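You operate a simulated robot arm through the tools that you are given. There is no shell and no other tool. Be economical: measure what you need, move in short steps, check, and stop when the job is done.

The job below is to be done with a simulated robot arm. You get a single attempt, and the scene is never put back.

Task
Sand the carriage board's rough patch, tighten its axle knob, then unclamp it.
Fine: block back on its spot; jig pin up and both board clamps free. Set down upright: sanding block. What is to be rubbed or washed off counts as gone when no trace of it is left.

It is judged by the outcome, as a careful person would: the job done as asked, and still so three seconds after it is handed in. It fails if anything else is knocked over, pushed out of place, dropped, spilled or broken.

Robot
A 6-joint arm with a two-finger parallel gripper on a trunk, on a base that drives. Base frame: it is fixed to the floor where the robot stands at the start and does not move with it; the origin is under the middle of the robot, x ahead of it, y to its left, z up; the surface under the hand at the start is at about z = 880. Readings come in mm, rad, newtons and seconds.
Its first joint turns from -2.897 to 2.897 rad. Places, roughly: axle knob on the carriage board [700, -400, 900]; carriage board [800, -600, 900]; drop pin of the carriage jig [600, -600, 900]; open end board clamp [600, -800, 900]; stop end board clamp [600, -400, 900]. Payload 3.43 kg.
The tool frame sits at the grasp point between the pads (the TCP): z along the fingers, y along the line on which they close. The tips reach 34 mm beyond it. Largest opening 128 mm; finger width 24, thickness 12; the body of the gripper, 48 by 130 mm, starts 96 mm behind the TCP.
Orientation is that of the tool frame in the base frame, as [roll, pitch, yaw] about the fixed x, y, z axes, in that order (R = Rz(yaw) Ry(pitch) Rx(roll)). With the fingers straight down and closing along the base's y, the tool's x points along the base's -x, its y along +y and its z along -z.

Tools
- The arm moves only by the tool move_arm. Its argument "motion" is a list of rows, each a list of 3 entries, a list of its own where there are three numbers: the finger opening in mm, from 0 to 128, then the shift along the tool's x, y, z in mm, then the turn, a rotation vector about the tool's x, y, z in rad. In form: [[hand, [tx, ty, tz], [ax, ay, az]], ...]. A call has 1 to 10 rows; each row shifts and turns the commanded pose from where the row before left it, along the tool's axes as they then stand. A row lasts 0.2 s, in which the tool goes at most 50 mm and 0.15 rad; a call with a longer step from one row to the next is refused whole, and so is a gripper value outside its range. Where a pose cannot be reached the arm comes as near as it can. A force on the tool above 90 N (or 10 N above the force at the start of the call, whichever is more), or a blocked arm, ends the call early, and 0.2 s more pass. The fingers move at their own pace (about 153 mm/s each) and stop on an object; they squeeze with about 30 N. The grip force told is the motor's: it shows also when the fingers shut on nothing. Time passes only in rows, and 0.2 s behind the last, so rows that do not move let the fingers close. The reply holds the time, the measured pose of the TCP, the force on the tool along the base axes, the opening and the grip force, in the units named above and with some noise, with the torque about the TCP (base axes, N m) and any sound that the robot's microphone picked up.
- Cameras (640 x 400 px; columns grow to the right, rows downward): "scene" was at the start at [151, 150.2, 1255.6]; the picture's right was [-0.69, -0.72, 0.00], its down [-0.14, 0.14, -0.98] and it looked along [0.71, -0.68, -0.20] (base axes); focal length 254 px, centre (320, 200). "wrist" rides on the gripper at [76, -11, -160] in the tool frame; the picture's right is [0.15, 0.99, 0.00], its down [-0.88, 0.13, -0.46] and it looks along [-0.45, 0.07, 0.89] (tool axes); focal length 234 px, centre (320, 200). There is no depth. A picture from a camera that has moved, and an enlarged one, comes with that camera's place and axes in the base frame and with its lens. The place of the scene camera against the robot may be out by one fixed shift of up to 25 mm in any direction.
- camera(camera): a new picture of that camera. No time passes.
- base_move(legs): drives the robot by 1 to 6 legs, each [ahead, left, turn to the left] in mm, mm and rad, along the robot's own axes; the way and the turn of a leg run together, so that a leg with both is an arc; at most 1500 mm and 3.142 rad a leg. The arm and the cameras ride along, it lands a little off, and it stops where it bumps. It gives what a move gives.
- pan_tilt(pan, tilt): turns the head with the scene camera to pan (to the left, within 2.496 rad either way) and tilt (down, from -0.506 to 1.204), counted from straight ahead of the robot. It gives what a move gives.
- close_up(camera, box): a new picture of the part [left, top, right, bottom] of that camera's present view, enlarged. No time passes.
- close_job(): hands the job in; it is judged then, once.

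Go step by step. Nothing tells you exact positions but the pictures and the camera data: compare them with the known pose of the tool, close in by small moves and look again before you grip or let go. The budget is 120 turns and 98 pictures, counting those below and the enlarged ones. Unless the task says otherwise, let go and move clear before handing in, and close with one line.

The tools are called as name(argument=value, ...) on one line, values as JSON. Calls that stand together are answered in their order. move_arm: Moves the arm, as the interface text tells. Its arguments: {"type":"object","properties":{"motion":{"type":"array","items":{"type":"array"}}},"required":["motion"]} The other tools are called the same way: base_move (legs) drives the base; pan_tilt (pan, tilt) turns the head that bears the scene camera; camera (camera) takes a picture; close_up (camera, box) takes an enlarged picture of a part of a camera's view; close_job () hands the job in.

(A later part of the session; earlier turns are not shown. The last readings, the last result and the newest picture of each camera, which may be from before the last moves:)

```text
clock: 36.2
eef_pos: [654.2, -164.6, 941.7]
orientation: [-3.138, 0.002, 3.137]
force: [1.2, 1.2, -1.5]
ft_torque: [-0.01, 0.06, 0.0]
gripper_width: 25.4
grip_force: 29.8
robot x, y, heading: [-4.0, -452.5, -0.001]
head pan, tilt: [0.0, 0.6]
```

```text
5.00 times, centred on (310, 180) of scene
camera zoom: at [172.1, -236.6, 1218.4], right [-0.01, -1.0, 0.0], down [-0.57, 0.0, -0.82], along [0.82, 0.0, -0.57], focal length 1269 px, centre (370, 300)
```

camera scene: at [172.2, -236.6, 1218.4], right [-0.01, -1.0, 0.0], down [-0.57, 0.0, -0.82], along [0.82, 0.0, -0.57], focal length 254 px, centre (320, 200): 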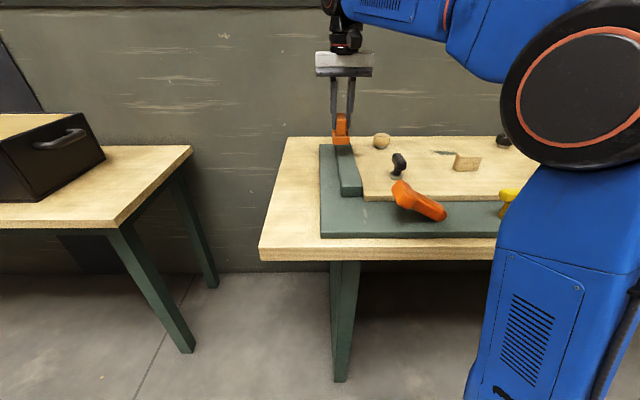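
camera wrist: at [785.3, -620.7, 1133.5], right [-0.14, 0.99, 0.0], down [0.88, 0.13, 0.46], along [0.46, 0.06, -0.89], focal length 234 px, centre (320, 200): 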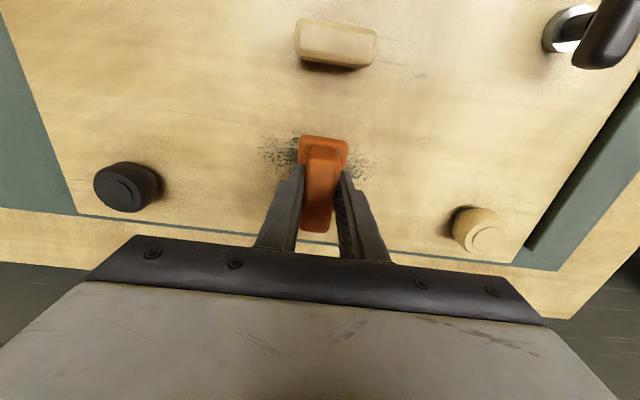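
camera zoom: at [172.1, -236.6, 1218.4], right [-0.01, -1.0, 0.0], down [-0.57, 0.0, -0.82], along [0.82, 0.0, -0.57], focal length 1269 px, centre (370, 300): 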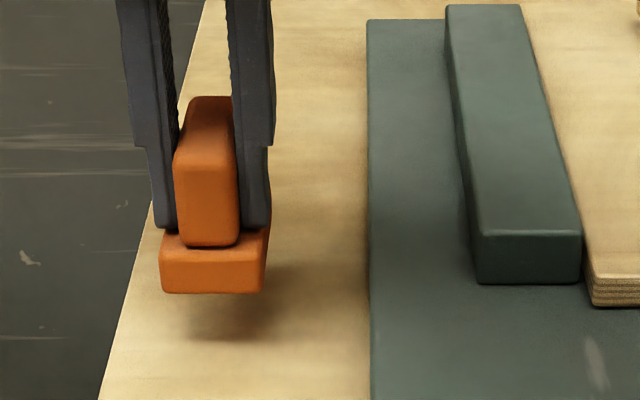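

move_arm(motion=[[12, [0, 0, 14], [0, 0, 0]], [12, [0, 0, 10], [0, 0, 0]], [12, [0, 0, 0], [0, 0, 0]]])

move_arm(motion=[[12, [0, 0, 2], [0, 0, 0]], [12, [0, 0, 0], [0, 0, 0]]])

close_up(camera="scene", box=[260, 140, 360, 220])

```text
clock: 37.0
eef_pos: [656.2, -164.4, 919.2]
orientation: [-3.137, 0.002, 3.137]
force: [0.4, 0.1, -0.9]
ft_torque: [-0.04, 0.03, 0.03]
gripper_width: 25.6
grip_force: 29.7
robot x, y, heading: [-1.6, -449.3, -0.003]
head pan, tilt: [0.0, 0.6]
```

```text
clock: 37.6
eef_pos: [656.5, -164.3, 917.1]
orientation: [-3.139, 0.003, 3.136]
force: [0.9, -0.2, -1.2]
ft_torque: [0.01, -0.01, 0.01]
gripper_width: 25.8
grip_force: 30.0
robot x, y, heading: [1.2, -449.1, -0.006]
head pan, tilt: [0.0, 0.6]
```

```text
5.00 times, centred on (310, 180) of scene
camera zoom: at [172.1, -236.6, 1218.4], right [-0.01, -1.0, 0.0], down [-0.57, 0.0, -0.83], along [0.82, 0.0, -0.57], focal length 1269 px, centre (370, 300)
```

zoom: 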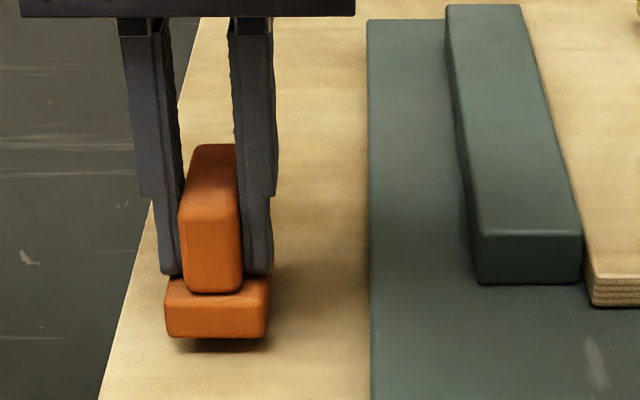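

Still about a centimetre above the table; lowering in small steps until contact.

move_arm(motion=[[12, [0, 0, 4], [0, 0, 0]], [12, [0, 0, 0], [0, 0, 0]]])

move_arm(motion=[[12, [0, 0, 2.5], [0, 0, 0]], [12, [0, 0, 0], [0, 0, 0]]])

close_up(camera="scene", box=[260, 140, 360, 220])

close_up(camera="wrist", box=[240, 80, 400, 260])

```text
clock: 38.2
eef_pos: [656.7, -164.9, 912.8]
orientation: [-3.138, 0.003, 3.137]
force: [0.5, -0.6, -0.9]
ft_torque: [0.01, -0.01, -0.02]
gripper_width: 25.4
grip_force: 29.6
robot x, y, heading: [-0.9, -455.1, -0.004]
head pan, tilt: [0.0, 0.6]
```

```text
clock: 38.8
eef_pos: [656.8, -164.7, 910.7]
orientation: [-3.138, 0.003, 3.136]
force: [-1.1, 1.0, -0.8]
ft_torque: [-0.02, 0.02, -0.03]
gripper_width: 25.3
grip_force: 29.4
robot x, y, heading: [-0.6, -456.9, -0.003]
head pan, tilt: [0.0, 0.6]
```

```text
5.00 times, centred on (310, 180) of scene
camera zoom: at [172.1, -236.6, 1218.4], right [-0.01, -1.0, 0.0], down [-0.57, 0.0, -0.83], along [0.82, 0.0, -0.57], focal length 1269 px, centre (370, 300)
```

zoom: 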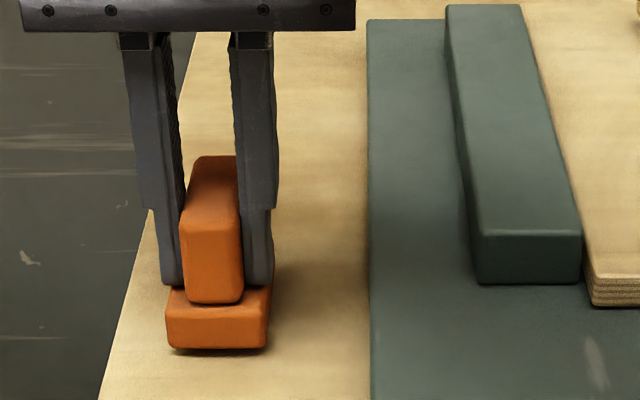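

```text
2.22 times, centred on (320, 170) of wrist
camera zoom: at [580.7, -174.6, 1071.3], right [-0.14, 0.99, 0.0], down [0.88, 0.13, 0.46], along [0.45, 0.06, -0.89], focal length 520 px, centre (320, 267)
```

zoom: 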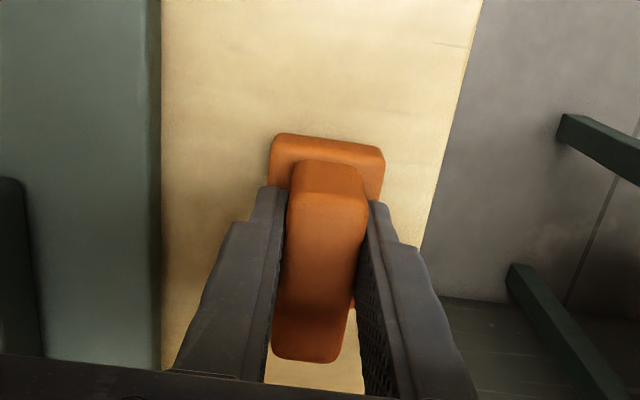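

move_arm(motion=[[12, [1.5, 0, 2.5], [0, 0, 0]], [12, [0, 0, 0], [0, 0, 0]]])

move_arm(motion=[[12, [0, 0, 2], [0, 0, 0]], [12, [0, 0, 0], [0, 0, 0]]])

close_up(camera="scene", box=[260, 140, 360, 220])

```text
clock: 39.4
eef_pos: [655.9, -164.5, 908.9]
orientation: [-3.138, 0.003, 3.136]
force: [-0.1, -0.8, -1.8]
ft_torque: [-0.02, -0.01, 0.03]
gripper_width: 25.5
grip_force: 29.9
robot x, y, heading: [1.3, -445.8, -0.007]
head pan, tilt: [0.0, 0.6]
```

```text
clock: 40.0
eef_pos: [655.7, -163.0, 905.5]
orientation: [-3.138, 0.004, 3.137]
force: [1.6, 0.1, 0.9]
ft_torque: [0.04, -0.01, -0.03]
gripper_width: 25.1
grip_force: 29.6
robot x, y, heading: [1.1, -451.3, -0.003]
head pan, tilt: [0.0, 0.6]
```

```text
5.00 times, centred on (310, 180) of scene
camera zoom: at [172.1, -236.6, 1218.4], right [-0.01, -1.0, 0.0], down [-0.56, 0.0, -0.83], along [0.82, 0.0, -0.56], focal length 1269 px, centre (370, 300)
```

zoom: 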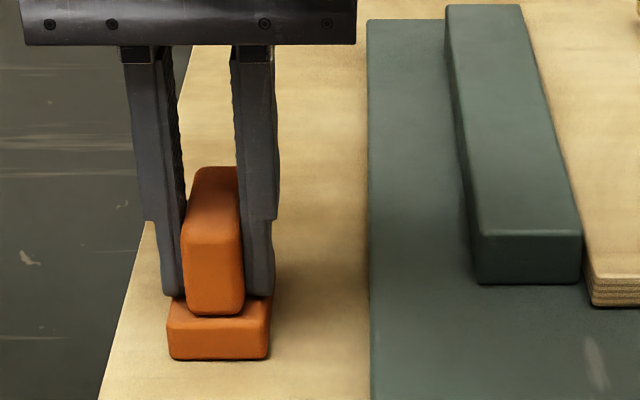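

The block is just touching, within 2–3 mm of the original position. I'll correct that and release.

move_arm(motion=[[12, [0, 0, -2], [0, 0, 0]], [12, [2.5, 1.5, 0], [0, 0, 0]], [12, [0, 0, 2], [0, 0, 0]], [12, [0, 0, 0.5], [0, 0, 0]], [12, [0, 0, 0], [0, 0, 0]]])

move_arm(motion=[[30, [0, 0, 0], [0, 0, 0]], [50, [0, 0, 0], [0, 0, 0]], [60, [0, 0, 0], [0, 0, 0]], [60, [0, 0, -30], [0, 0, 0]], [60, [0, 0, -45], [0, 0, 0]], [60, [0, 0, -45], [0, 0, 0]], [60, [0, 0, 0], [0, 0, 0]]])

close_up(camera="scene", box=[260, 140, 360, 220])

```text
clock: 41.2
eef_pos: [652.5, -162.4, 905.8]
orientation: [-3.14, 0.005, 3.138]
force: [-0.6, -2.0, 2.8]
ft_torque: [0.0, 0.13, 0.09]
gripper_width: 25.6
grip_force: 29.8
robot x, y, heading: [-2.9, -448.9, -0.006]
head pan, tilt: [0.0, 0.6]
```

```text
clock: 42.8
eef_pos: [654.3, -162.4, 1024.4]
orientation: [-3.138, 0.004, 3.136]
force: [-0.4, -0.9, 0.2]
ft_torque: [-0.01, 0.0, -0.01]
gripper_width: 60.2
grip_force: 0.1
robot x, y, heading: [-4.9, -449.0, -0.006]
head pan, tilt: [0.0, 0.6]
```

```text
5.00 times, centred on (310, 180) of scene
camera zoom: at [172.1, -236.6, 1218.4], right [-0.01, -1.0, 0.0], down [-0.56, 0.0, -0.83], along [0.83, 0.0, -0.56], focal length 1269 px, centre (370, 300)
```

zoom: 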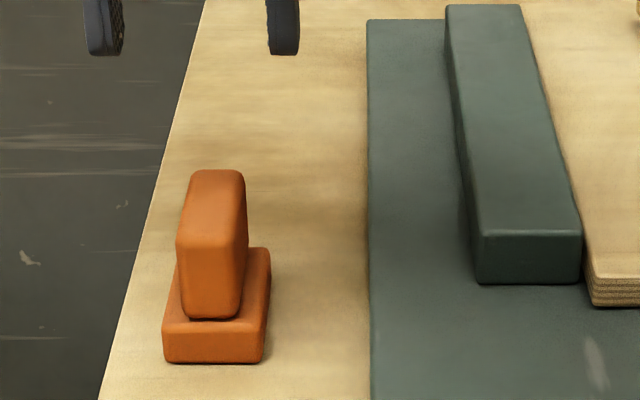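

The block is back on its spot within about 1 mm. Next is the axle knob, so I'll move above it.

move_arm(motion=[[80, [-8, -44, -20], [0, 0, 0]], [80, [-10, -44, 0], [0, 0, 0]], [80, [-10, -44, 0], [0, 0, 0]], [80, [-10, -44, 0], [0, 0, 0]], [80, [-10, -44, 0], [0, 0, 0]], [80, [-10, -44, 0], [0, 0, 0]], [80, [0, 0, 0], [0, 0, 0]]])

camera(camera="wrist")

close_up(camera="scene", box=[350, 100, 480, 220])

```text
clock: 44.4
eef_pos: [709.2, -427.5, 1045.2]
orientation: [-3.137, 0.004, 3.136]
force: [0.4, 0.2, 1.3]
ft_torque: [-0.01, 0.0, -0.03]
gripper_width: 80.0
grip_force: 0.1
robot x, y, heading: [-2.7, -451.2, -0.004]
head pan, tilt: [0.0, 0.6]
```

```text
51 pictures are left
camera wrist: at [633.8, -437.1, 1205.4], right [-0.14, 0.99, 0.0], down [0.88, 0.13, 0.46], along [0.45, 0.06, -0.89], focal length 234 px, centre (320, 200)
```

wrist: 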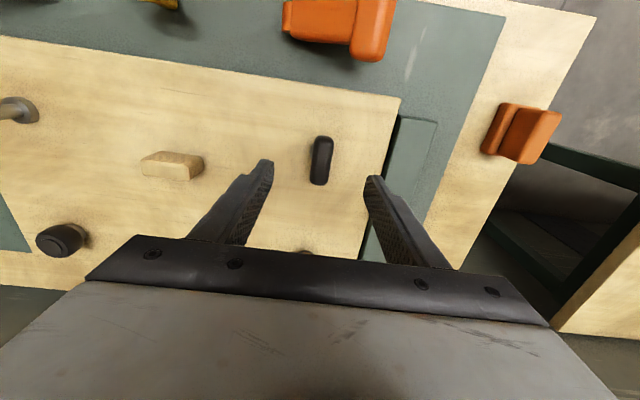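

```text
3.33 times, centred on (415, 160) of scene
camera zoom: at [172.1, -236.6, 1218.5], right [-0.01, -1.0, 0.0], down [-0.56, 0.0, -0.83], along [0.83, 0.0, -0.56], focal length 846 px, centre (3, 333)
```

zoom: 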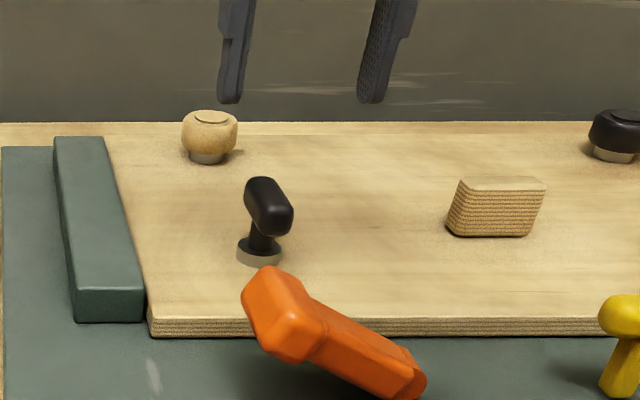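

close_up(camera="wrist", box=[280, 110, 370, 210])

```text
4.00 times, centred on (325, 160) of wrist
camera zoom: at [633.8, -437.1, 1205.4], right [-0.14, 0.99, 0.0], down [0.88, 0.13, 0.46], along [0.45, 0.06, -0.89], focal length 937 px, centre (300, 360)
```

zoom: 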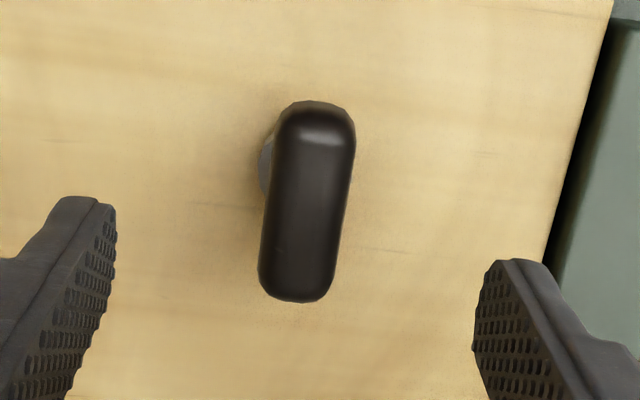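

The knob's bar lies along x at about (717, -426), top near z = 945. I'll descend over it with the fingers either side.

move_arm(motion=[[60, [-7, 2, 30], [0, 0, 0]], [60, [0, 0, 30], [0, 0, 0]], [60, [0, 0, 0], [0, 0, 0]]])

close_up(camera="wrist", box=[240, 90, 400, 240])

close_up(camera="scene", box=[350, 100, 480, 220])

```text
clock: 45.2
eef_pos: [716.1, -426.3, 985.1]
orientation: [-3.138, 0.003, 3.137]
force: [-0.1, 0.2, -0.3]
ft_torque: [0.01, 0.01, -0.01]
gripper_width: 60.1
grip_force: 0.0
robot x, y, heading: [-2.7, -452.8, -0.004]
head pan, tilt: [0.0, 0.6]
```

```text
2.67 times, centred on (320, 165) of wrist
camera zoom: at [640.1, -435.7, 1146.7], right [-0.14, 0.99, 0.0], down [0.88, 0.13, 0.46], along [0.45, 0.06, -0.89], focal length 624 px, centre (320, 293)
```

zoom: 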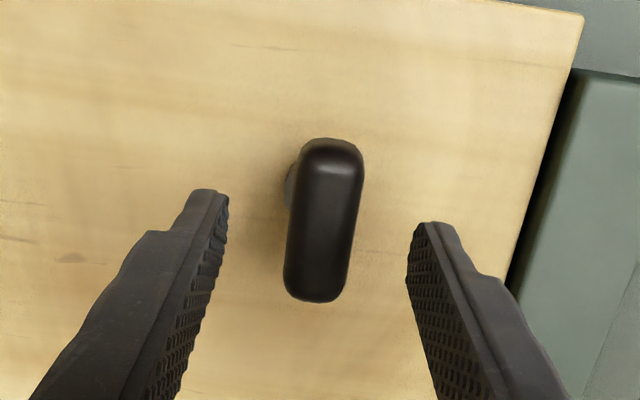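

```text
3.33 times, centred on (415, 160) of scene
camera zoom: at [172.1, -236.7, 1218.5], right [-0.01, -1.0, 0.0], down [-0.56, 0.0, -0.83], along [0.83, 0.0, -0.56], focal length 846 px, centre (3, 333)
```

zoom: 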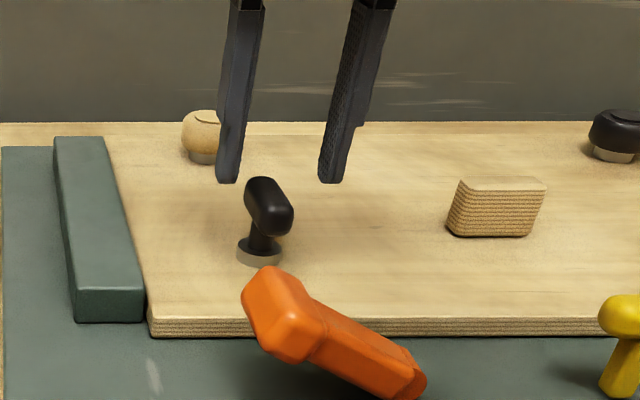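

move_arm(motion=[[60, [1, 1, 25], [0, 0, 0]], [60, [0, 0, 19], [0, 0, 0]], [60, [0, 0, 0], [0, 0, 0]], [12, [0, 0, 0], [0, 0, 0]], [12, [0, 0, 0], [0, 0, 0]], [12, [0, 0, 0], [0, 0, 0]]])

close_up(camera="scene", box=[350, 100, 480, 220])

```text
clock: 46.6
eef_pos: [716.7, -422.5, 942.7]
orientation: [-3.138, 0.004, 3.138]
force: [-1.4, 7.8, -5.0]
ft_torque: [0.96, -0.9, 0.05]
gripper_width: 23.7
grip_force: 44.4
robot x, y, heading: [-0.2, -450.5, -0.006]
head pan, tilt: [0.0, 0.6]
```

```text
3.33 times, centred on (415, 160) of scene
camera zoom: at [172.1, -236.3, 1218.4], right [-0.01, -1.0, 0.0], down [-0.57, 0.0, -0.82], along [0.82, 0.0, -0.57], focal length 846 px, centre (3, 333)
```

zoom: 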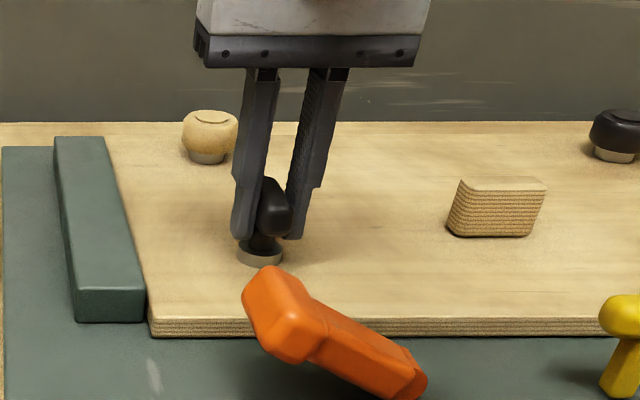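

Knob gripped with a slight side load. I'll start turning clockwise (tighten) in small steps and watch the torque.

move_arm(motion=[[12, [0, 1.5, 0], [0, 0, 0.08]], [12, [0, 0, 0], [0, 0, 0.1]], [12, [0, 0, 0], [0, 0, 0.1]], [12, [0, 0, 0], [0, 0, 0]]])

```text
clock: 47.6
eef_pos: [716.9, -422.6, 943.1]
orientation: [-3.14, 0.003, 2.857]
force: [4.3, -11.2, -26.4]
ft_torque: [0.57, -0.2, -0.01]
gripper_width: 23.8
grip_force: 44.8
robot x, y, heading: [-2.1, -450.2, -0.007]
head pan, tilt: [0.0, 0.6]
```

The knob draws downward as it turns, as a tightening thread should. I'll continue and lower slightly to follow it.

move_arm(motion=[[12, [0, -0.5, 1], [0, 0, 0.1]], [12, [0, 0, 0.3], [0, 0, 0.1]], [12, [0, 0, 0.3], [0, 0, 0.1]], [12, [0, 0, 0.3], [0, 0, 0.1]], [12, [0, 0, 0], [0, 0, 0]]])

close_up(camera="scene", box=[350, 100, 480, 220])

```text
clock: 48.8
eef_pos: [717.2, -421.9, 943.0]
orientation: [3.139, 0.007, 2.456]
force: [32.6, 11.9, 7.6]
ft_torque: [0.31, 0.25, 0.14]
gripper_width: 23.7
grip_force: 44.4
robot x, y, heading: [-0.6, -452.9, -0.009]
head pan, tilt: [0.0, 0.6]
```

```text
3.33 times, centred on (415, 160) of scene
camera zoom: at [173.1, -236.0, 1218.2], right [0.0, -1.0, 0.0], down [-0.57, 0.0, -0.82], along [0.82, 0.0, -0.57], focal length 846 px, centre (3, 333)
```

zoom: 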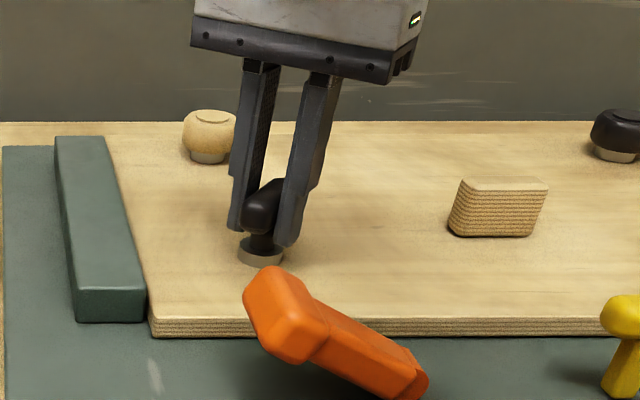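

move_arm(motion=[[12, [-1.0, 1.3, 0], [0, 0, 0.1]], [12, [0, 0, 0], [0, 0, 0.1]], [12, [0, 0, 0], [0, 0, 0.1]], [12, [0, 0, 0], [0, 0, 0.1]], [12, [0, 0, 0], [0, 0, 0]]])

```text
clock: 50.0
eef_pos: [719.0, -420.3, 942.9]
orientation: [3.139, 0.007, 2.056]
force: [51.5, 25.3, 34.5]
ft_torque: [0.18, -0.12, 0.28]
gripper_width: 23.7
grip_force: 45.1
robot x, y, heading: [1.1, -450.6, -0.004]
head pan, tilt: [0.0, 0.6]
```

Side load is growing because my grip is a bit off the knob's axis. I'll shift to relieve it before going on.

move_arm(motion=[[12, [0, 2.0, -0.8], [0, 0, 0]], [12, [0, 0, 0], [0, 0, 0]]])

close_up(camera="scene", box=[350, 100, 480, 220])

```text
clock: 50.6
eef_pos: [719.0, -420.5, 941.2]
orientation: [-3.141, 0.004, 2.055]
force: [29.7, 11.0, 22.7]
ft_torque: [-0.32, -0.58, 0.11]
gripper_width: 23.7
grip_force: 44.8
robot x, y, heading: [-5.5, -452.0, -0.005]
head pan, tilt: [0.0, 0.6]
```

```text
3.33 times, centred on (415, 160) of scene
camera zoom: at [172.3, -236.5, 1218.3], right [-0.01, -1.0, 0.0], down [-0.57, 0.0, -0.82], along [0.82, 0.0, -0.57], focal length 846 px, centre (3, 333)
```

zoom: 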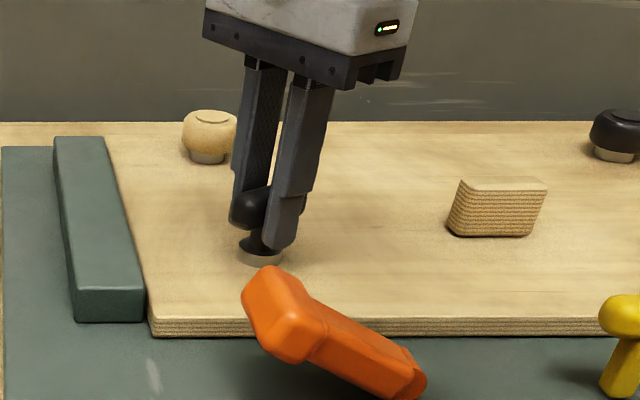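

move_arm(motion=[[12, [0, 1.8, -0.6], [0, 0, 0.1]], [12, [0, 0, 0], [0, 0, 0.1]], [12, [0, 0, 0], [0, 0, 0.1]], [12, [0, 0, 0], [0, 0, 0.1]], [12, [0, 0, 0], [0, 0, 0.1]], [12, [0, 0, 0], [0, 0, 0]]])

```text
clock: 52.0
eef_pos: [720.3, -421.4, 941.8]
orientation: [3.141, 0.003, 1.554]
force: [-4.5, -2.2, -12.1]
ft_torque: [-0.8, 1.0, 0.91]
gripper_width: 23.7
grip_force: 45.1
robot x, y, heading: [-1.0, -449.7, -0.005]
head pan, tilt: [0.0, 0.6]
```

Turned about 90°, forces are low and the z torque is rising (0.9). Going on.

move_arm(motion=[[12, [0, 0, 0.3], [0, 0, 0.08]], [12, [0, 0, 0], [0, 0, 0.08]], [12, [0, 0, 0], [0, 0, 0]]])

```text
clock: 52.8
eef_pos: [719.7, -420.8, 943.2]
orientation: [3.138, 0.004, 1.395]
force: [-5.7, -1.3, -14.4]
ft_torque: [-0.4, 0.96, 1.75]
gripper_width: 27.3
grip_force: 45.4
robot x, y, heading: [-1.1, -450.6, -0.008]
head pan, tilt: [0.0, 0.6]
```

The fingers were forced open slightly and the torque jumped to 1.75 N·m, so the knob has most likely reached its tight stop. I'll look.

close_up(camera="scene", box=[375, 130, 455, 205])

close_up(camera="wrist", box=[240, 90, 400, 240])

```text
5.33 times, centred on (415, 168) of scene
camera zoom: at [172.3, -236.6, 1218.4], right [-0.01, -1.0, 0.0], down [-0.57, 0.0, -0.82], along [0.82, 0.0, -0.57], focal length 1354 px, centre (-187, 373)
```

zoom: 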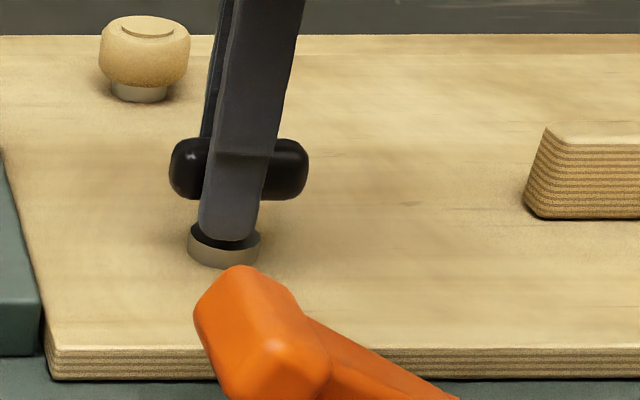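

```text
2.67 times, centred on (320, 165) of wrist
camera zoom: at [722.4, -343.6, 1102.7], right [1.0, -0.03, 0.0], down [-0.03, -0.89, 0.46], along [-0.01, -0.46, -0.89], focal length 624 px, centre (320, 293)
```

zoom: 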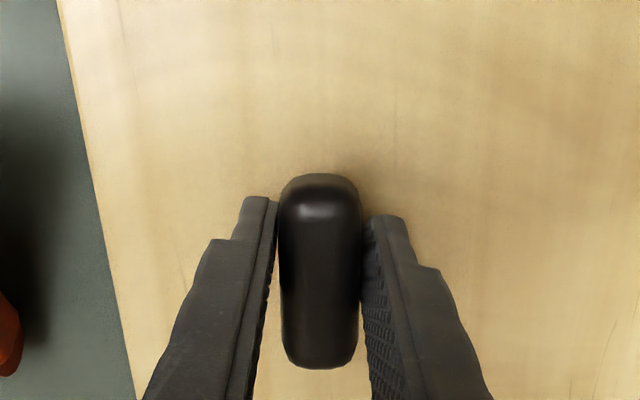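

move_arm(motion=[[12, [0, 0, 0], [0, 0, 0.08]], [12, [0, 0, 0], [0, 0, 0]]])

close_up(camera="wrist", box=[240, 90, 400, 240])

```text
clock: 53.4
eef_pos: [719.6, -420.3, 942.2]
orientation: [3.137, 0.002, 1.315]
force: [-10.6, -2.3, -10.4]
ft_torque: [-0.59, 1.39, 1.86]
gripper_width: 29.7
grip_force: 45.1
robot x, y, heading: [3.2, -452.4, -0.005]
head pan, tilt: [0.0, 0.6]
```

```text
2.67 times, centred on (320, 165) of wrist
camera zoom: at [728.5, -344.1, 1103.1], right [0.99, -0.11, 0.0], down [-0.1, -0.88, 0.46], along [-0.05, -0.46, -0.89], focal length 624 px, centre (320, 293)
```

zoom: 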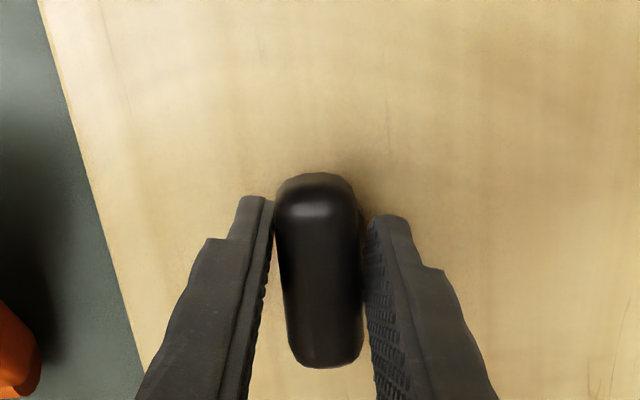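

The knob no longer turns: it is tight with the bar across the board. I'll un-twist the hand to unload, then open and rise.

move_arm(motion=[[12, [0, 0, 0], [0, 0, -0.12]], [12, [0, 0, 0], [0, 0, -0.08]], [60, [0, 0, 0], [0, 0, 0]], [60, [0, 0, 0], [0, 0, 0]], [60, [0, 0, -40], [0, 0, 0]], [60, [0, 0, -45], [0, 0, 0]], [60, [0, 0, 0], [0, 0, 0]]])

close_up(camera="scene", box=[350, 110, 540, 230])

```text
clock: 55.0
eef_pos: [720.9, -420.7, 1027.4]
orientation: [3.135, 0.003, 1.515]
force: [0.1, -0.4, 0.0]
ft_torque: [0.0, 0.0, -0.01]
gripper_width: 59.7
grip_force: 0.0
robot x, y, heading: [0.1, -449.4, -0.004]
head pan, tilt: [0.0, 0.6]
```

```text
3.33 times, centred on (445, 170) of scene
camera zoom: at [172.1, -236.6, 1218.4], right [-0.01, -1.0, 0.0], down [-0.56, 0.0, -0.83], along [0.83, 0.0, -0.56], focal length 846 px, centre (-97, 300)
```

zoom: 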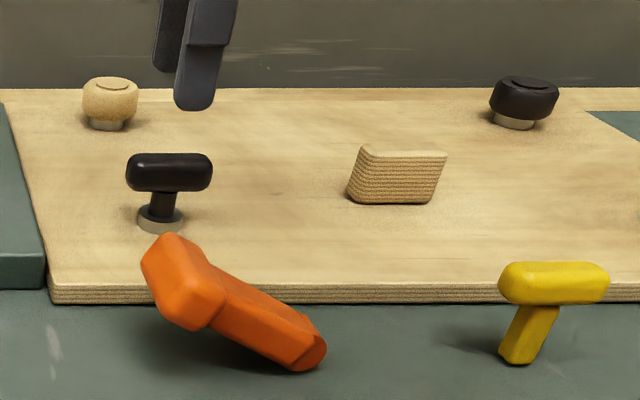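

The knob's bar now lies across the board. Next the yellow drop pin: its bar runs along y, which suits the present hand heading, so I'll move above it.

move_arm(motion=[[70, [-35, -25, 0], [0, 0, -0.056]], [70, [-40, -28, 0], [0, 0, 0]], [70, [-40, -28, 0], [0, 0, 0]], [70, [-40, -28, 0], [0, 0, 0]], [70, [-40, -28, 0], [0, 0, 0]], [70, [0, 0, 0], [0, 0, 0]]])

camera(camera="wrist")

close_up(camera="scene", box=[370, 130, 640, 250])

```text
clock: 56.4
eef_pos: [578.4, -612.1, 1027.8]
orientation: [3.138, 0.005, 1.573]
force: [-0.7, 0.4, 0.8]
ft_torque: [-0.05, -0.01, 0.0]
gripper_width: 69.9
grip_force: 0.1
robot x, y, heading: [0.6, -451.9, -0.004]
head pan, tilt: [0.0, 0.6]
```

```text
39 pictures are left
camera wrist: at [566.7, -536.4, 1187.4], right [0.99, 0.15, 0.0], down [0.13, -0.88, 0.46], along [0.07, -0.45, -0.89], focal length 234 px, centre (320, 200)
```

wrist: 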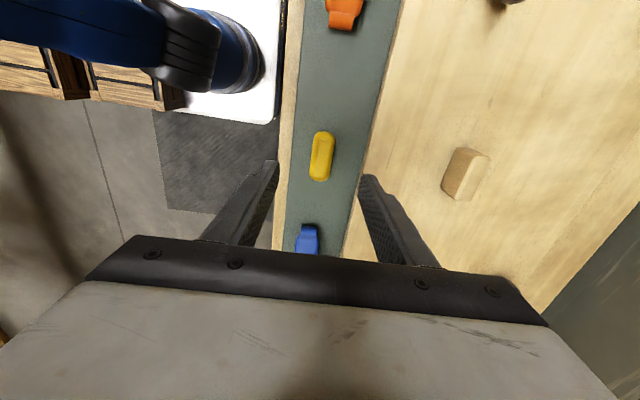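

```text
2.37 times, centred on (505, 190) of scene
camera zoom: at [172.1, -236.6, 1218.5], right [-0.01, -1.0, 0.0], down [-0.56, 0.0, -0.83], along [0.83, 0.0, -0.56], focal length 602 px, centre (-118, 224)
```

zoom: 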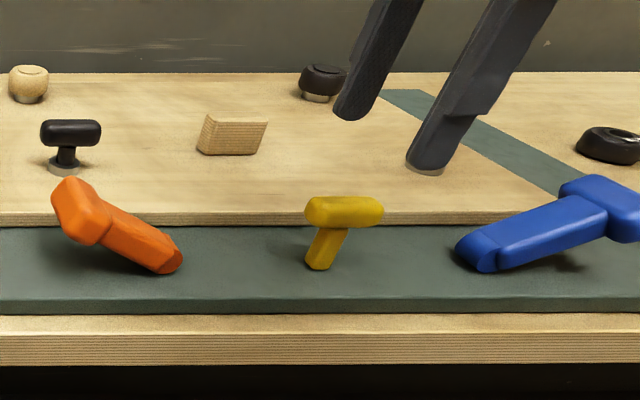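

move_arm(motion=[[60, [-1, 2, 30], [0, 0, 0]], [60, [0, 0, 30], [0, 0, 0]], [60, [0, 0, 0], [0, 0, 0]]])

close_up(camera="wrist", box=[240, 90, 400, 240])

close_up(camera="scene", box=[460, 130, 560, 230])

```text
clock: 57.2
eef_pos: [581.7, -614.9, 966.3]
orientation: [3.135, 0.004, 1.572]
force: [0.3, 0.3, -0.9]
ft_torque: [0.01, 0.03, 0.01]
gripper_width: 60.2
grip_force: 0.1
robot x, y, heading: [-2.8, -450.2, -0.007]
head pan, tilt: [0.0, 0.6]
```

```text
2.67 times, centred on (320, 165) of wrist
camera zoom: at [570.4, -538.2, 1126.7], right [0.99, 0.15, 0.0], down [0.13, -0.88, 0.46], along [0.07, -0.45, -0.89], focal length 624 px, centre (320, 293)
```

zoom: 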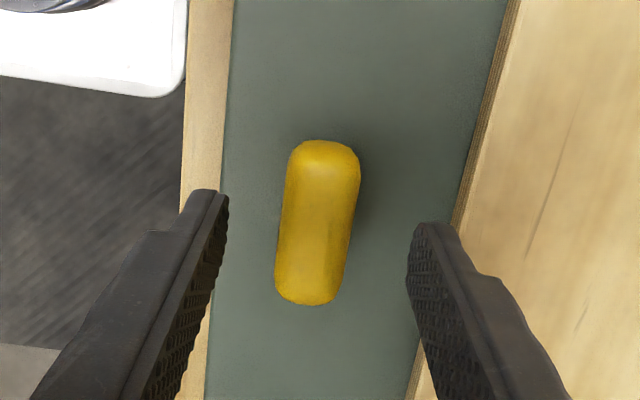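

```text
4.00 times, centred on (510, 180) of scene
camera zoom: at [172.1, -236.7, 1218.5], right [-0.01, -1.0, 0.0], down [-0.56, 0.0, -0.83], along [0.83, 0.0, -0.56], focal length 1015 px, centre (-440, 280)
```

zoom: 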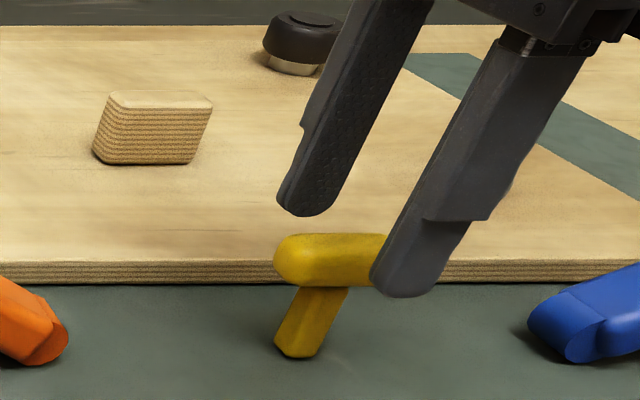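

move_arm(motion=[[60, [2, 0, 25], [0, 0, 0]], [60, [0, 0, 19], [0, 0, 0]], [60, [0, 0, 0], [0, 0, 0]], [12, [0, 0, 0], [0, 0, 0]], [12, [0, 0, 0], [0, 0, 0]], [12, [0, 0, 0], [0, 0, 0]]])

move_arm(motion=[[12, [0, 0, -5], [0, 0, 0]], [12, [0, 0, -5], [0, 0, 0]], [12, [0, 0, 0], [0, 0, 0]]])

close_up(camera="scene", box=[460, 130, 560, 230])

```text
clock: 58.6
eef_pos: [582.0, -614.0, 923.1]
orientation: [3.138, 0.004, 1.575]
force: [-25.7, 1.2, -1.9]
ft_torque: [0.08, -0.14, -0.01]
gripper_width: 26.5
grip_force: 13.0
robot x, y, heading: [-2.8, -449.0, -0.003]
head pan, tilt: [0.0, 0.6]
```

```text
clock: 59.4
eef_pos: [583.0, -613.0, 934.5]
orientation: [3.135, 0.004, 1.573]
force: [-26.7, 3.4, 0.3]
ft_torque: [0.1, -0.09, -0.07]
gripper_width: 26.5
grip_force: 13.1
robot x, y, heading: [-0.2, -450.8, -0.001]
head pan, tilt: [0.0, 0.6]
```

```text
4.00 times, centred on (510, 180) of scene
camera zoom: at [171.3, -236.5, 1218.5], right [-0.01, -1.0, 0.0], down [-0.56, 0.0, -0.83], along [0.83, 0.0, -0.56], focal length 1015 px, centre (-440, 280)
```

zoom: 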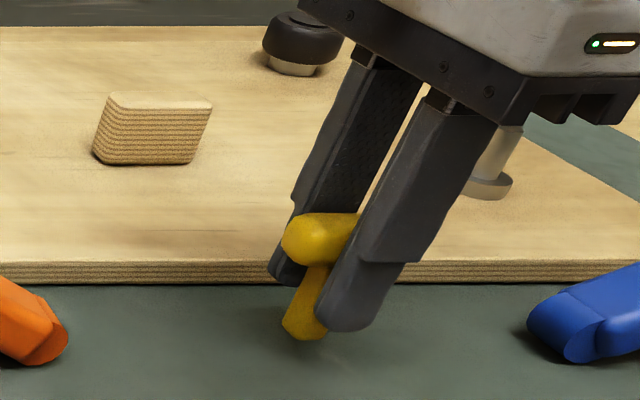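

The pin is rising with the hand. I'll ease the side load and pull further up.

move_arm(motion=[[12, [0, -1.2, -3], [0, 0, 0]], [12, [0, 0, -5], [0, 0, 0]], [12, [0, 0, -5], [0, 0, 0]], [12, [0, 0, 0], [0, 0, 0]]])

close_up(camera="scene", box=[460, 130, 560, 230])

```text
clock: 60.4
eef_pos: [581.9, -613.1, 947.7]
orientation: [3.139, 0.003, 1.573]
force: [-25.3, -2.4, -9.8]
ft_torque: [-0.01, -0.18, 0.01]
gripper_width: 26.2
grip_force: 12.5
robot x, y, heading: [-1.6, -451.4, -0.007]
head pan, tilt: [0.0, 0.6]
```

```text
4.00 times, centred on (510, 180) of scene
camera zoom: at [171.5, -236.9, 1218.6], right [-0.01, -1.0, 0.0], down [-0.56, 0.0, -0.83], along [0.83, 0.0, -0.56], focal length 1015 px, centre (-440, 280)
```

zoom: 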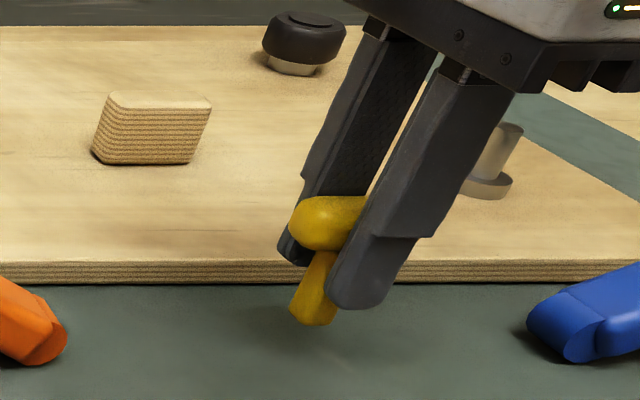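

move_arm(motion=[[12, [0, -1.5, -2], [0, 0, 0]], [12, [0, 0, -2], [0, 0, 0]], [12, [0, 0, 0], [0, 0, 0]]])

close_up(camera="scene", box=[460, 130, 560, 230])

```text
clock: 61.2
eef_pos: [581.6, -612.9, 952.3]
orientation: [3.136, 0.003, 1.573]
force: [-18.8, 1.0, -10.4]
ft_torque: [0.14, 0.13, 0.0]
gripper_width: 23.3
grip_force: 45.0
robot x, y, heading: [-3.4, -448.8, -0.006]
head pan, tilt: [0.0, 0.6]
```

```text
4.00 times, centred on (510, 180) of scene
camera zoom: at [171.7, -236.6, 1218.5], right [-0.01, -1.0, 0.0], down [-0.56, 0.0, -0.83], along [0.83, 0.0, -0.56], focal length 1015 px, centre (-440, 280)
```

zoom: 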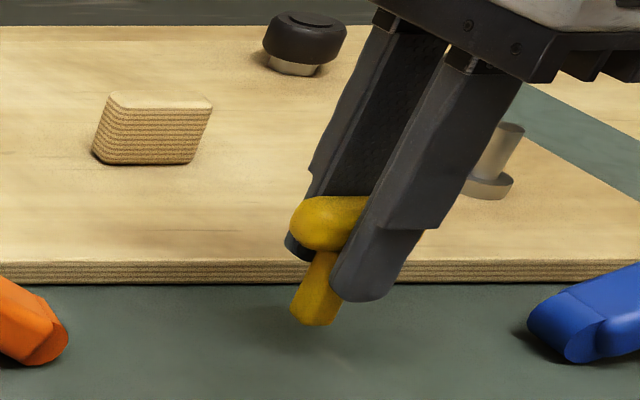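

The pin has reached its upper limit (the fingers slipped up while it stayed). I'll release in place and see whether it stays up.

move_arm(motion=[[40, [0, 0, 1.5], [0, 0, 0]], [60, [0, 0, 0], [0, 0, 0]], [60, [0, 0, 0], [0, 0, 0]], [60, [0, 0, -40], [0, 0, 0]], [60, [0, 0, -40], [0, 0, 0]], [60, [0, 0, 0], [0, 0, 0]]])

close_up(camera="scene", box=[370, 130, 640, 250])

```text
clock: 62.6
eef_pos: [579.3, -613.0, 1029.8]
orientation: [3.138, 0.005, 1.573]
force: [0.7, -0.3, 0.4]
ft_torque: [0.01, -0.01, 0.02]
gripper_width: 60.2
grip_force: 0.1
robot x, y, heading: [-3.3, -448.3, -0.003]
head pan, tilt: [0.0, 0.6]
```

```text
2.37 times, centred on (505, 190) of scene
camera zoom: at [172.0, -236.7, 1218.5], right [-0.01, -1.0, 0.0], down [-0.56, 0.0, -0.83], along [0.83, 0.0, -0.56], focal length 602 px, centre (-118, 224)
```

zoom: 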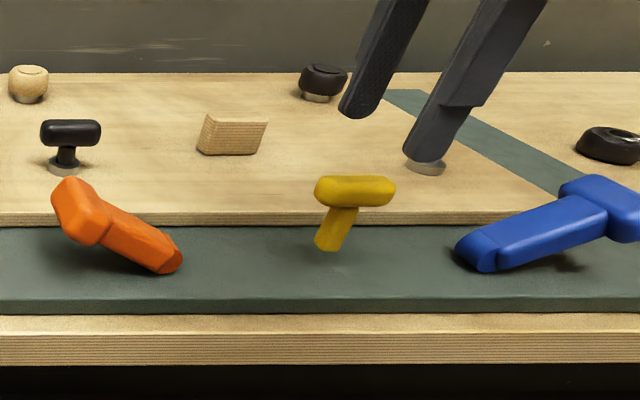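

The pin stays up. Now for the clamp levers: I'll rotate the hand back so the fingers close along y, then go above the orange lever's head.

move_arm(motion=[[60, [0, 0, -10], [0, 0, -0.15]], [60, [0, 0, -10], [0, 0, -0.15]], [60, [0, 0, 0], [0, 0, -0.15]], [60, [0, 0, 0], [0, 0, -0.15]], [60, [0, 0, 0], [0, 0, -0.15]], [60, [0, 0, 0], [0, 0, -0.15]], [60, [0, 0, 0], [0, 0, -0.15]], [60, [0, 0, 0], [0, 0, -0.15]], [60, [0, 0, 0], [0, 0, -0.15]], [60, [0, 0, 0], [0, 0, -0.15]]])

move_arm(motion=[[60, [0, 0, 0], [0, 0, -0.07]], [60, [0, 45, 0], [0, 0, 0]], [60, [0, 45, 0], [0, 0, 0]], [60, [0, 45, 0], [0, 0, 0]], [60, [0, 45, 0], [0, 0, 0]], [60, [0, 39, 0], [0, 0, 0]], [60, [0, 0, 0], [0, 0, 0]]])

camera(camera="wrist")

```text
clock: 64.8
eef_pos: [580.4, -613.9, 1049.7]
orientation: [-3.136, 0.005, 3.072]
force: [-0.4, 0.9, -0.5]
ft_torque: [0.01, 0.02, 0.0]
gripper_width: 60.1
grip_force: 0.0
robot x, y, heading: [-1.5, -448.7, -0.005]
head pan, tilt: [0.0, 0.6]
```

```text
clock: 66.4
eef_pos: [580.8, -394.0, 1046.6]
orientation: [-3.136, 0.005, 3.141]
force: [0.3, 0.0, -0.4]
ft_torque: [-0.02, -0.01, -0.03]
gripper_width: 60.0
grip_force: 0.1
robot x, y, heading: [-2.3, -450.1, -0.006]
head pan, tilt: [0.0, 0.6]
```

```text
31 pictures are left
camera wrist: at [503.9, -404.3, 1207.6], right [-0.15, 0.99, 0.0], down [0.88, 0.13, 0.46], along [0.45, 0.06, -0.89], focal length 234 px, centre (320, 200)
```

wrist: 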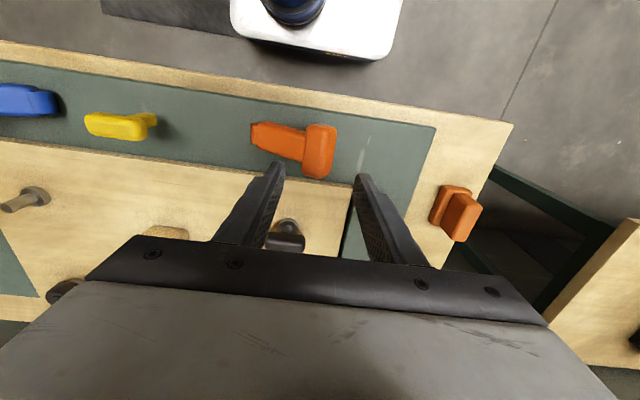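

The lever's arm blocks a finger on the head's inner side, so it's better to grip the head by its two ends along x, letting it pivot in the fingers. I'll turn the hand back 90°.

move_arm(motion=[[100, [0, 0, 0], [0, 0, 0.15]], [100, [0, 0, 0], [0, 0, 0.15]], [100, [0, 0, 0], [0, 0, 0.15]], [100, [0, 0, 0], [0, 0, 0.15]], [100, [0, 0, 0], [0, 0, 0.15]], [100, [0, 0, 0], [0, 0, 0.15]], [100, [0, 0, 0], [0, 0, 0.15]], [100, [0, 0, 0], [0, 0, 0.15]], [100, [0, 0, 0], [0, 0, 0.15]], [100, [0, 0, 0], [0, 0, 0.15]]])

move_arm(motion=[[100, [0, 0, 25], [0, 0, 0.07]], [100, [0, 0, 25], [0, 0, 0]], [100, [0, 0, 0], [0, 0, 0]]])

camera(camera="wrist")

close_up(camera="scene", box=[360, 120, 480, 240])

```text
clock: 68.6
eef_pos: [581.0, -393.8, 1048.4]
orientation: [3.138, 0.001, 1.641]
force: [0.1, 0.8, 0.4]
ft_torque: [-0.01, -0.01, 0.0]
gripper_width: 99.8
grip_force: 0.0
robot x, y, heading: [1.6, -448.8, -0.008]
head pan, tilt: [0.0, 0.6]
```

```text
clock: 69.4
eef_pos: [579.8, -393.1, 997.5]
orientation: [3.138, 0.004, 1.572]
force: [-0.2, 0.6, -0.4]
ft_torque: [0.0, -0.01, -0.04]
gripper_width: 99.8
grip_force: 0.0
robot x, y, heading: [-0.6, -450.0, -0.007]
head pan, tilt: [0.0, 0.6]
```

```text
30 pictures are left
camera wrist: at [568.4, -316.5, 1158.0], right [0.99, 0.15, 0.0], down [0.13, -0.88, 0.46], along [0.07, -0.45, -0.89], focal length 234 px, centre (320, 200)
```

wrist: 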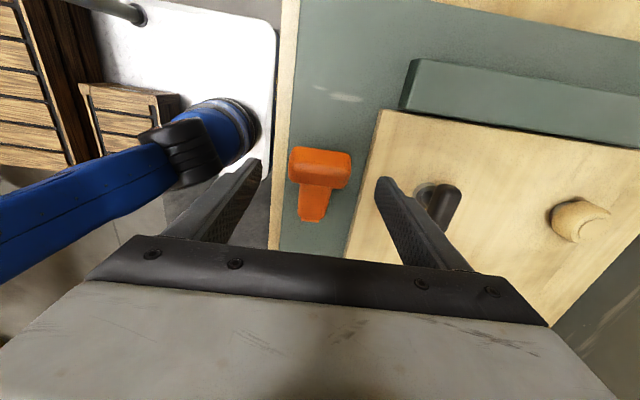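

```text
3.33 times, centred on (420, 180) of scene
camera zoom: at [172.1, -236.6, 1218.5], right [-0.01, -1.0, 0.0], down [-0.56, 0.0, -0.83], along [0.83, 0.0, -0.56], focal length 846 px, centre (-13, 267)
```

zoom: 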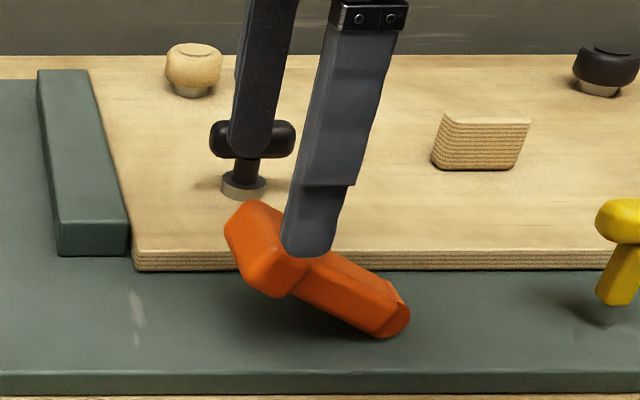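

move_arm(motion=[[88, [-1, 1, 30], [0, 0, 0]], [88, [0, 0, 31], [0, 0, 0]], [88, [0, 0, 0], [0, 0, 0]]])

close_up(camera="scene", box=[360, 120, 480, 240])

close_up(camera="wrist", box=[220, 90, 420, 260])

```text
clock: 70.2
eef_pos: [581.9, -394.2, 936.6]
orientation: [3.139, 0.003, 1.571]
force: [0.4, -0.7, 0.5]
ft_torque: [0.0, 0.01, -0.01]
gripper_width: 88.1
grip_force: 0.0
robot x, y, heading: [-2.0, -452.1, -0.008]
head pan, tilt: [0.0, 0.6]
```

```text
3.33 times, centred on (420, 180) of scene
camera zoom: at [172.1, -236.6, 1218.5], right [-0.01, -1.0, 0.0], down [-0.56, 0.0, -0.83], along [0.83, 0.0, -0.56], focal length 846 px, centre (-13, 267)
```

zoom: 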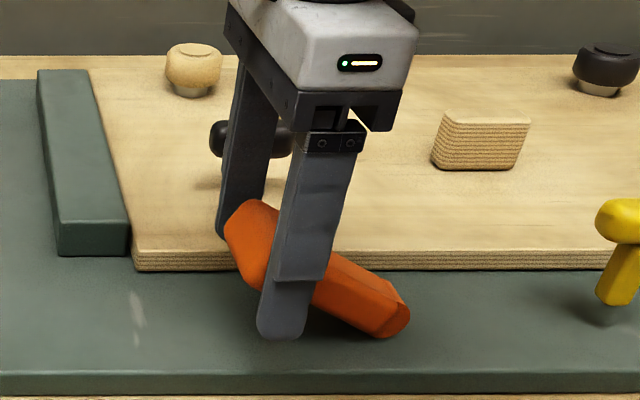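

```text
2.35 times, centred on (320, 175) of wrist
camera zoom: at [570.2, -317.3, 1097.9], right [0.99, 0.15, 0.0], down [0.13, -0.88, 0.46], along [0.07, -0.45, -0.89], focal length 551 px, centre (320, 259)
```

zoom: 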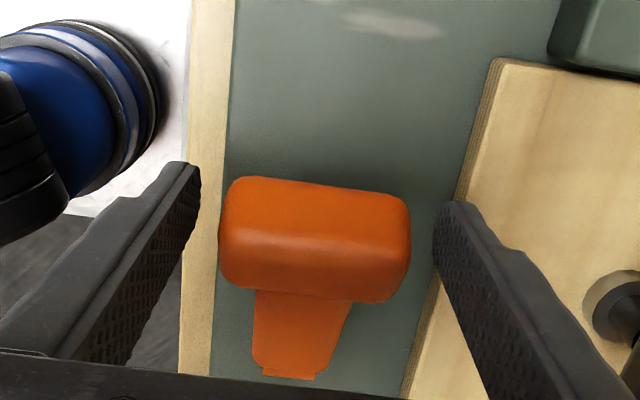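

The fingers straddle the head. Closing now, then lifting along the arc in small steps.

move_arm(motion=[[50, [0, 0, 0], [0, 0, 0]], [50, [0, 0, 0], [0, 0, 0]], [50, [0, 0, 0], [0, 0, 0]], [50, [0, 0, 0], [0, 0, 0]]])

move_arm(motion=[[50, [-2, 0, -5], [0, 0, 0]], [50, [-3, 0, -5], [0, 0, 0]], [50, [0, 0, 0], [0, 0, 0]]])

close_up(camera="scene", box=[360, 120, 480, 240])

```text
clock: 71.2
eef_pos: [580.1, -393.3, 936.9]
orientation: [3.141, 0.003, 1.571]
force: [-36.8, -1.4, -16.9]
ft_torque: [1.17, 0.35, -0.04]
gripper_width: 59.6
grip_force: 45.4
robot x, y, heading: [-0.1, -452.1, -0.001]
head pan, tilt: [0.0, 0.6]
```

```text
clock: 72.0
eef_pos: [581.0, -399.4, 948.1]
orientation: [3.134, 0.003, 1.57]
force: [-22.5, 7.0, 3.8]
ft_torque: [-0.06, 0.44, -0.24]
gripper_width: 62.7
grip_force: 10.7
robot x, y, heading: [2.3, -448.2, -0.003]
head pan, tilt: [0.0, 0.6]
```

```text
3.33 times, centred on (420, 180) of scene
camera zoom: at [171.5, -236.3, 1218.5], right [-0.01, -1.0, 0.0], down [-0.56, 0.0, -0.83], along [0.83, 0.0, -0.56], focal length 846 px, centre (-13, 267)
```

zoom: 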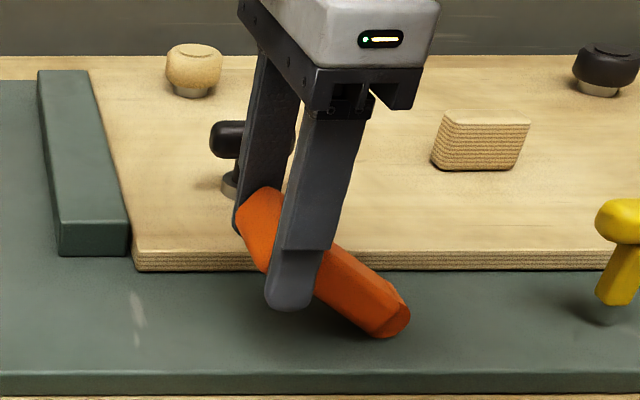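

The lever is swinging up. Continuing along the arc.

move_arm(motion=[[50, [-5, -1.2, -6], [0, 0, 0]], [50, [-6, 0, -6], [0, 0, 0]], [50, [-6.5, 0, -5], [0, 0, 0]], [50, [-6.5, 0, -5], [0, 0, 0]], [50, [0, 0, 0], [0, 0, 0]]])

close_up(camera="scene", box=[360, 120, 480, 240])

```text
clock: 73.2
eef_pos: [581.3, -424.5, 970.4]
orientation: [3.136, 0.003, 1.574]
force: [-19.0, 3.6, 1.7]
ft_torque: [0.2, 0.42, -0.02]
gripper_width: 60.7
grip_force: 8.6
robot x, y, heading: [2.0, -450.2, -0.002]
head pan, tilt: [0.0, 0.6]
```

```text
3.33 times, centred on (420, 180) of scene
camera zoom: at [171.4, -236.6, 1218.5], right [-0.01, -1.0, 0.0], down [-0.56, 0.0, -0.83], along [0.83, 0.0, -0.56], focal length 846 px, centre (-13, 267)
```

zoom: 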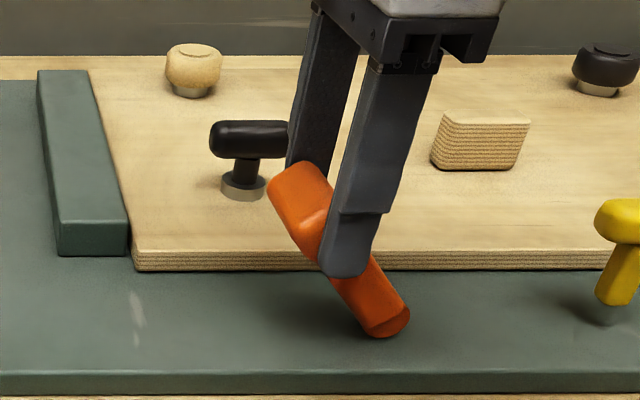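

move_arm(motion=[[50, [-7, 0, -4], [0, 0, 0]], [50, [-8, 0, -3.5], [0, 0, 0]], [50, [-9, 0, -3], [0, 0, 0]], [50, [-9, 0, -2], [0, 0, 0]], [50, [-8, 0, -1], [0, 0, 0]], [50, [-8, 0, 0], [0, 0, 0]], [50, [0, 0, 0], [0, 0, 0]]])

close_up(camera="scene", box=[360, 120, 480, 240])

```text
clock: 74.8
eef_pos: [580.5, -473.9, 983.3]
orientation: [3.137, 0.002, 1.572]
force: [-17.9, 3.2, 1.1]
ft_torque: [0.26, 0.32, 0.18]
gripper_width: 59.6
grip_force: 44.8
robot x, y, heading: [-1.7, -454.6, -0.001]
head pan, tilt: [0.0, 0.6]
```

```text
3.33 times, centred on (420, 180) of scene
camera zoom: at [171.5, -236.6, 1218.5], right [-0.01, -1.0, 0.0], down [-0.56, 0.0, -0.83], along [0.83, 0.0, -0.56], focal length 846 px, centre (-13, 267)
```

zoom: 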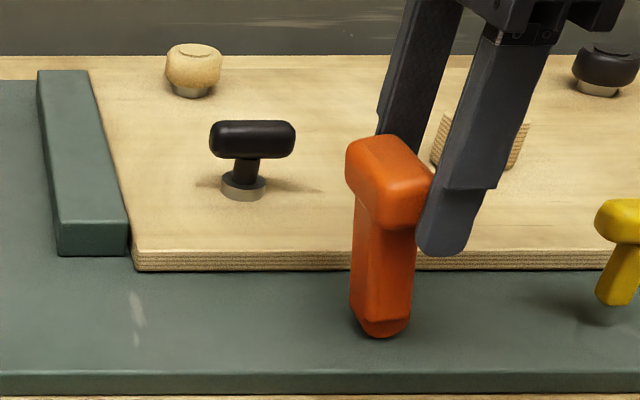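

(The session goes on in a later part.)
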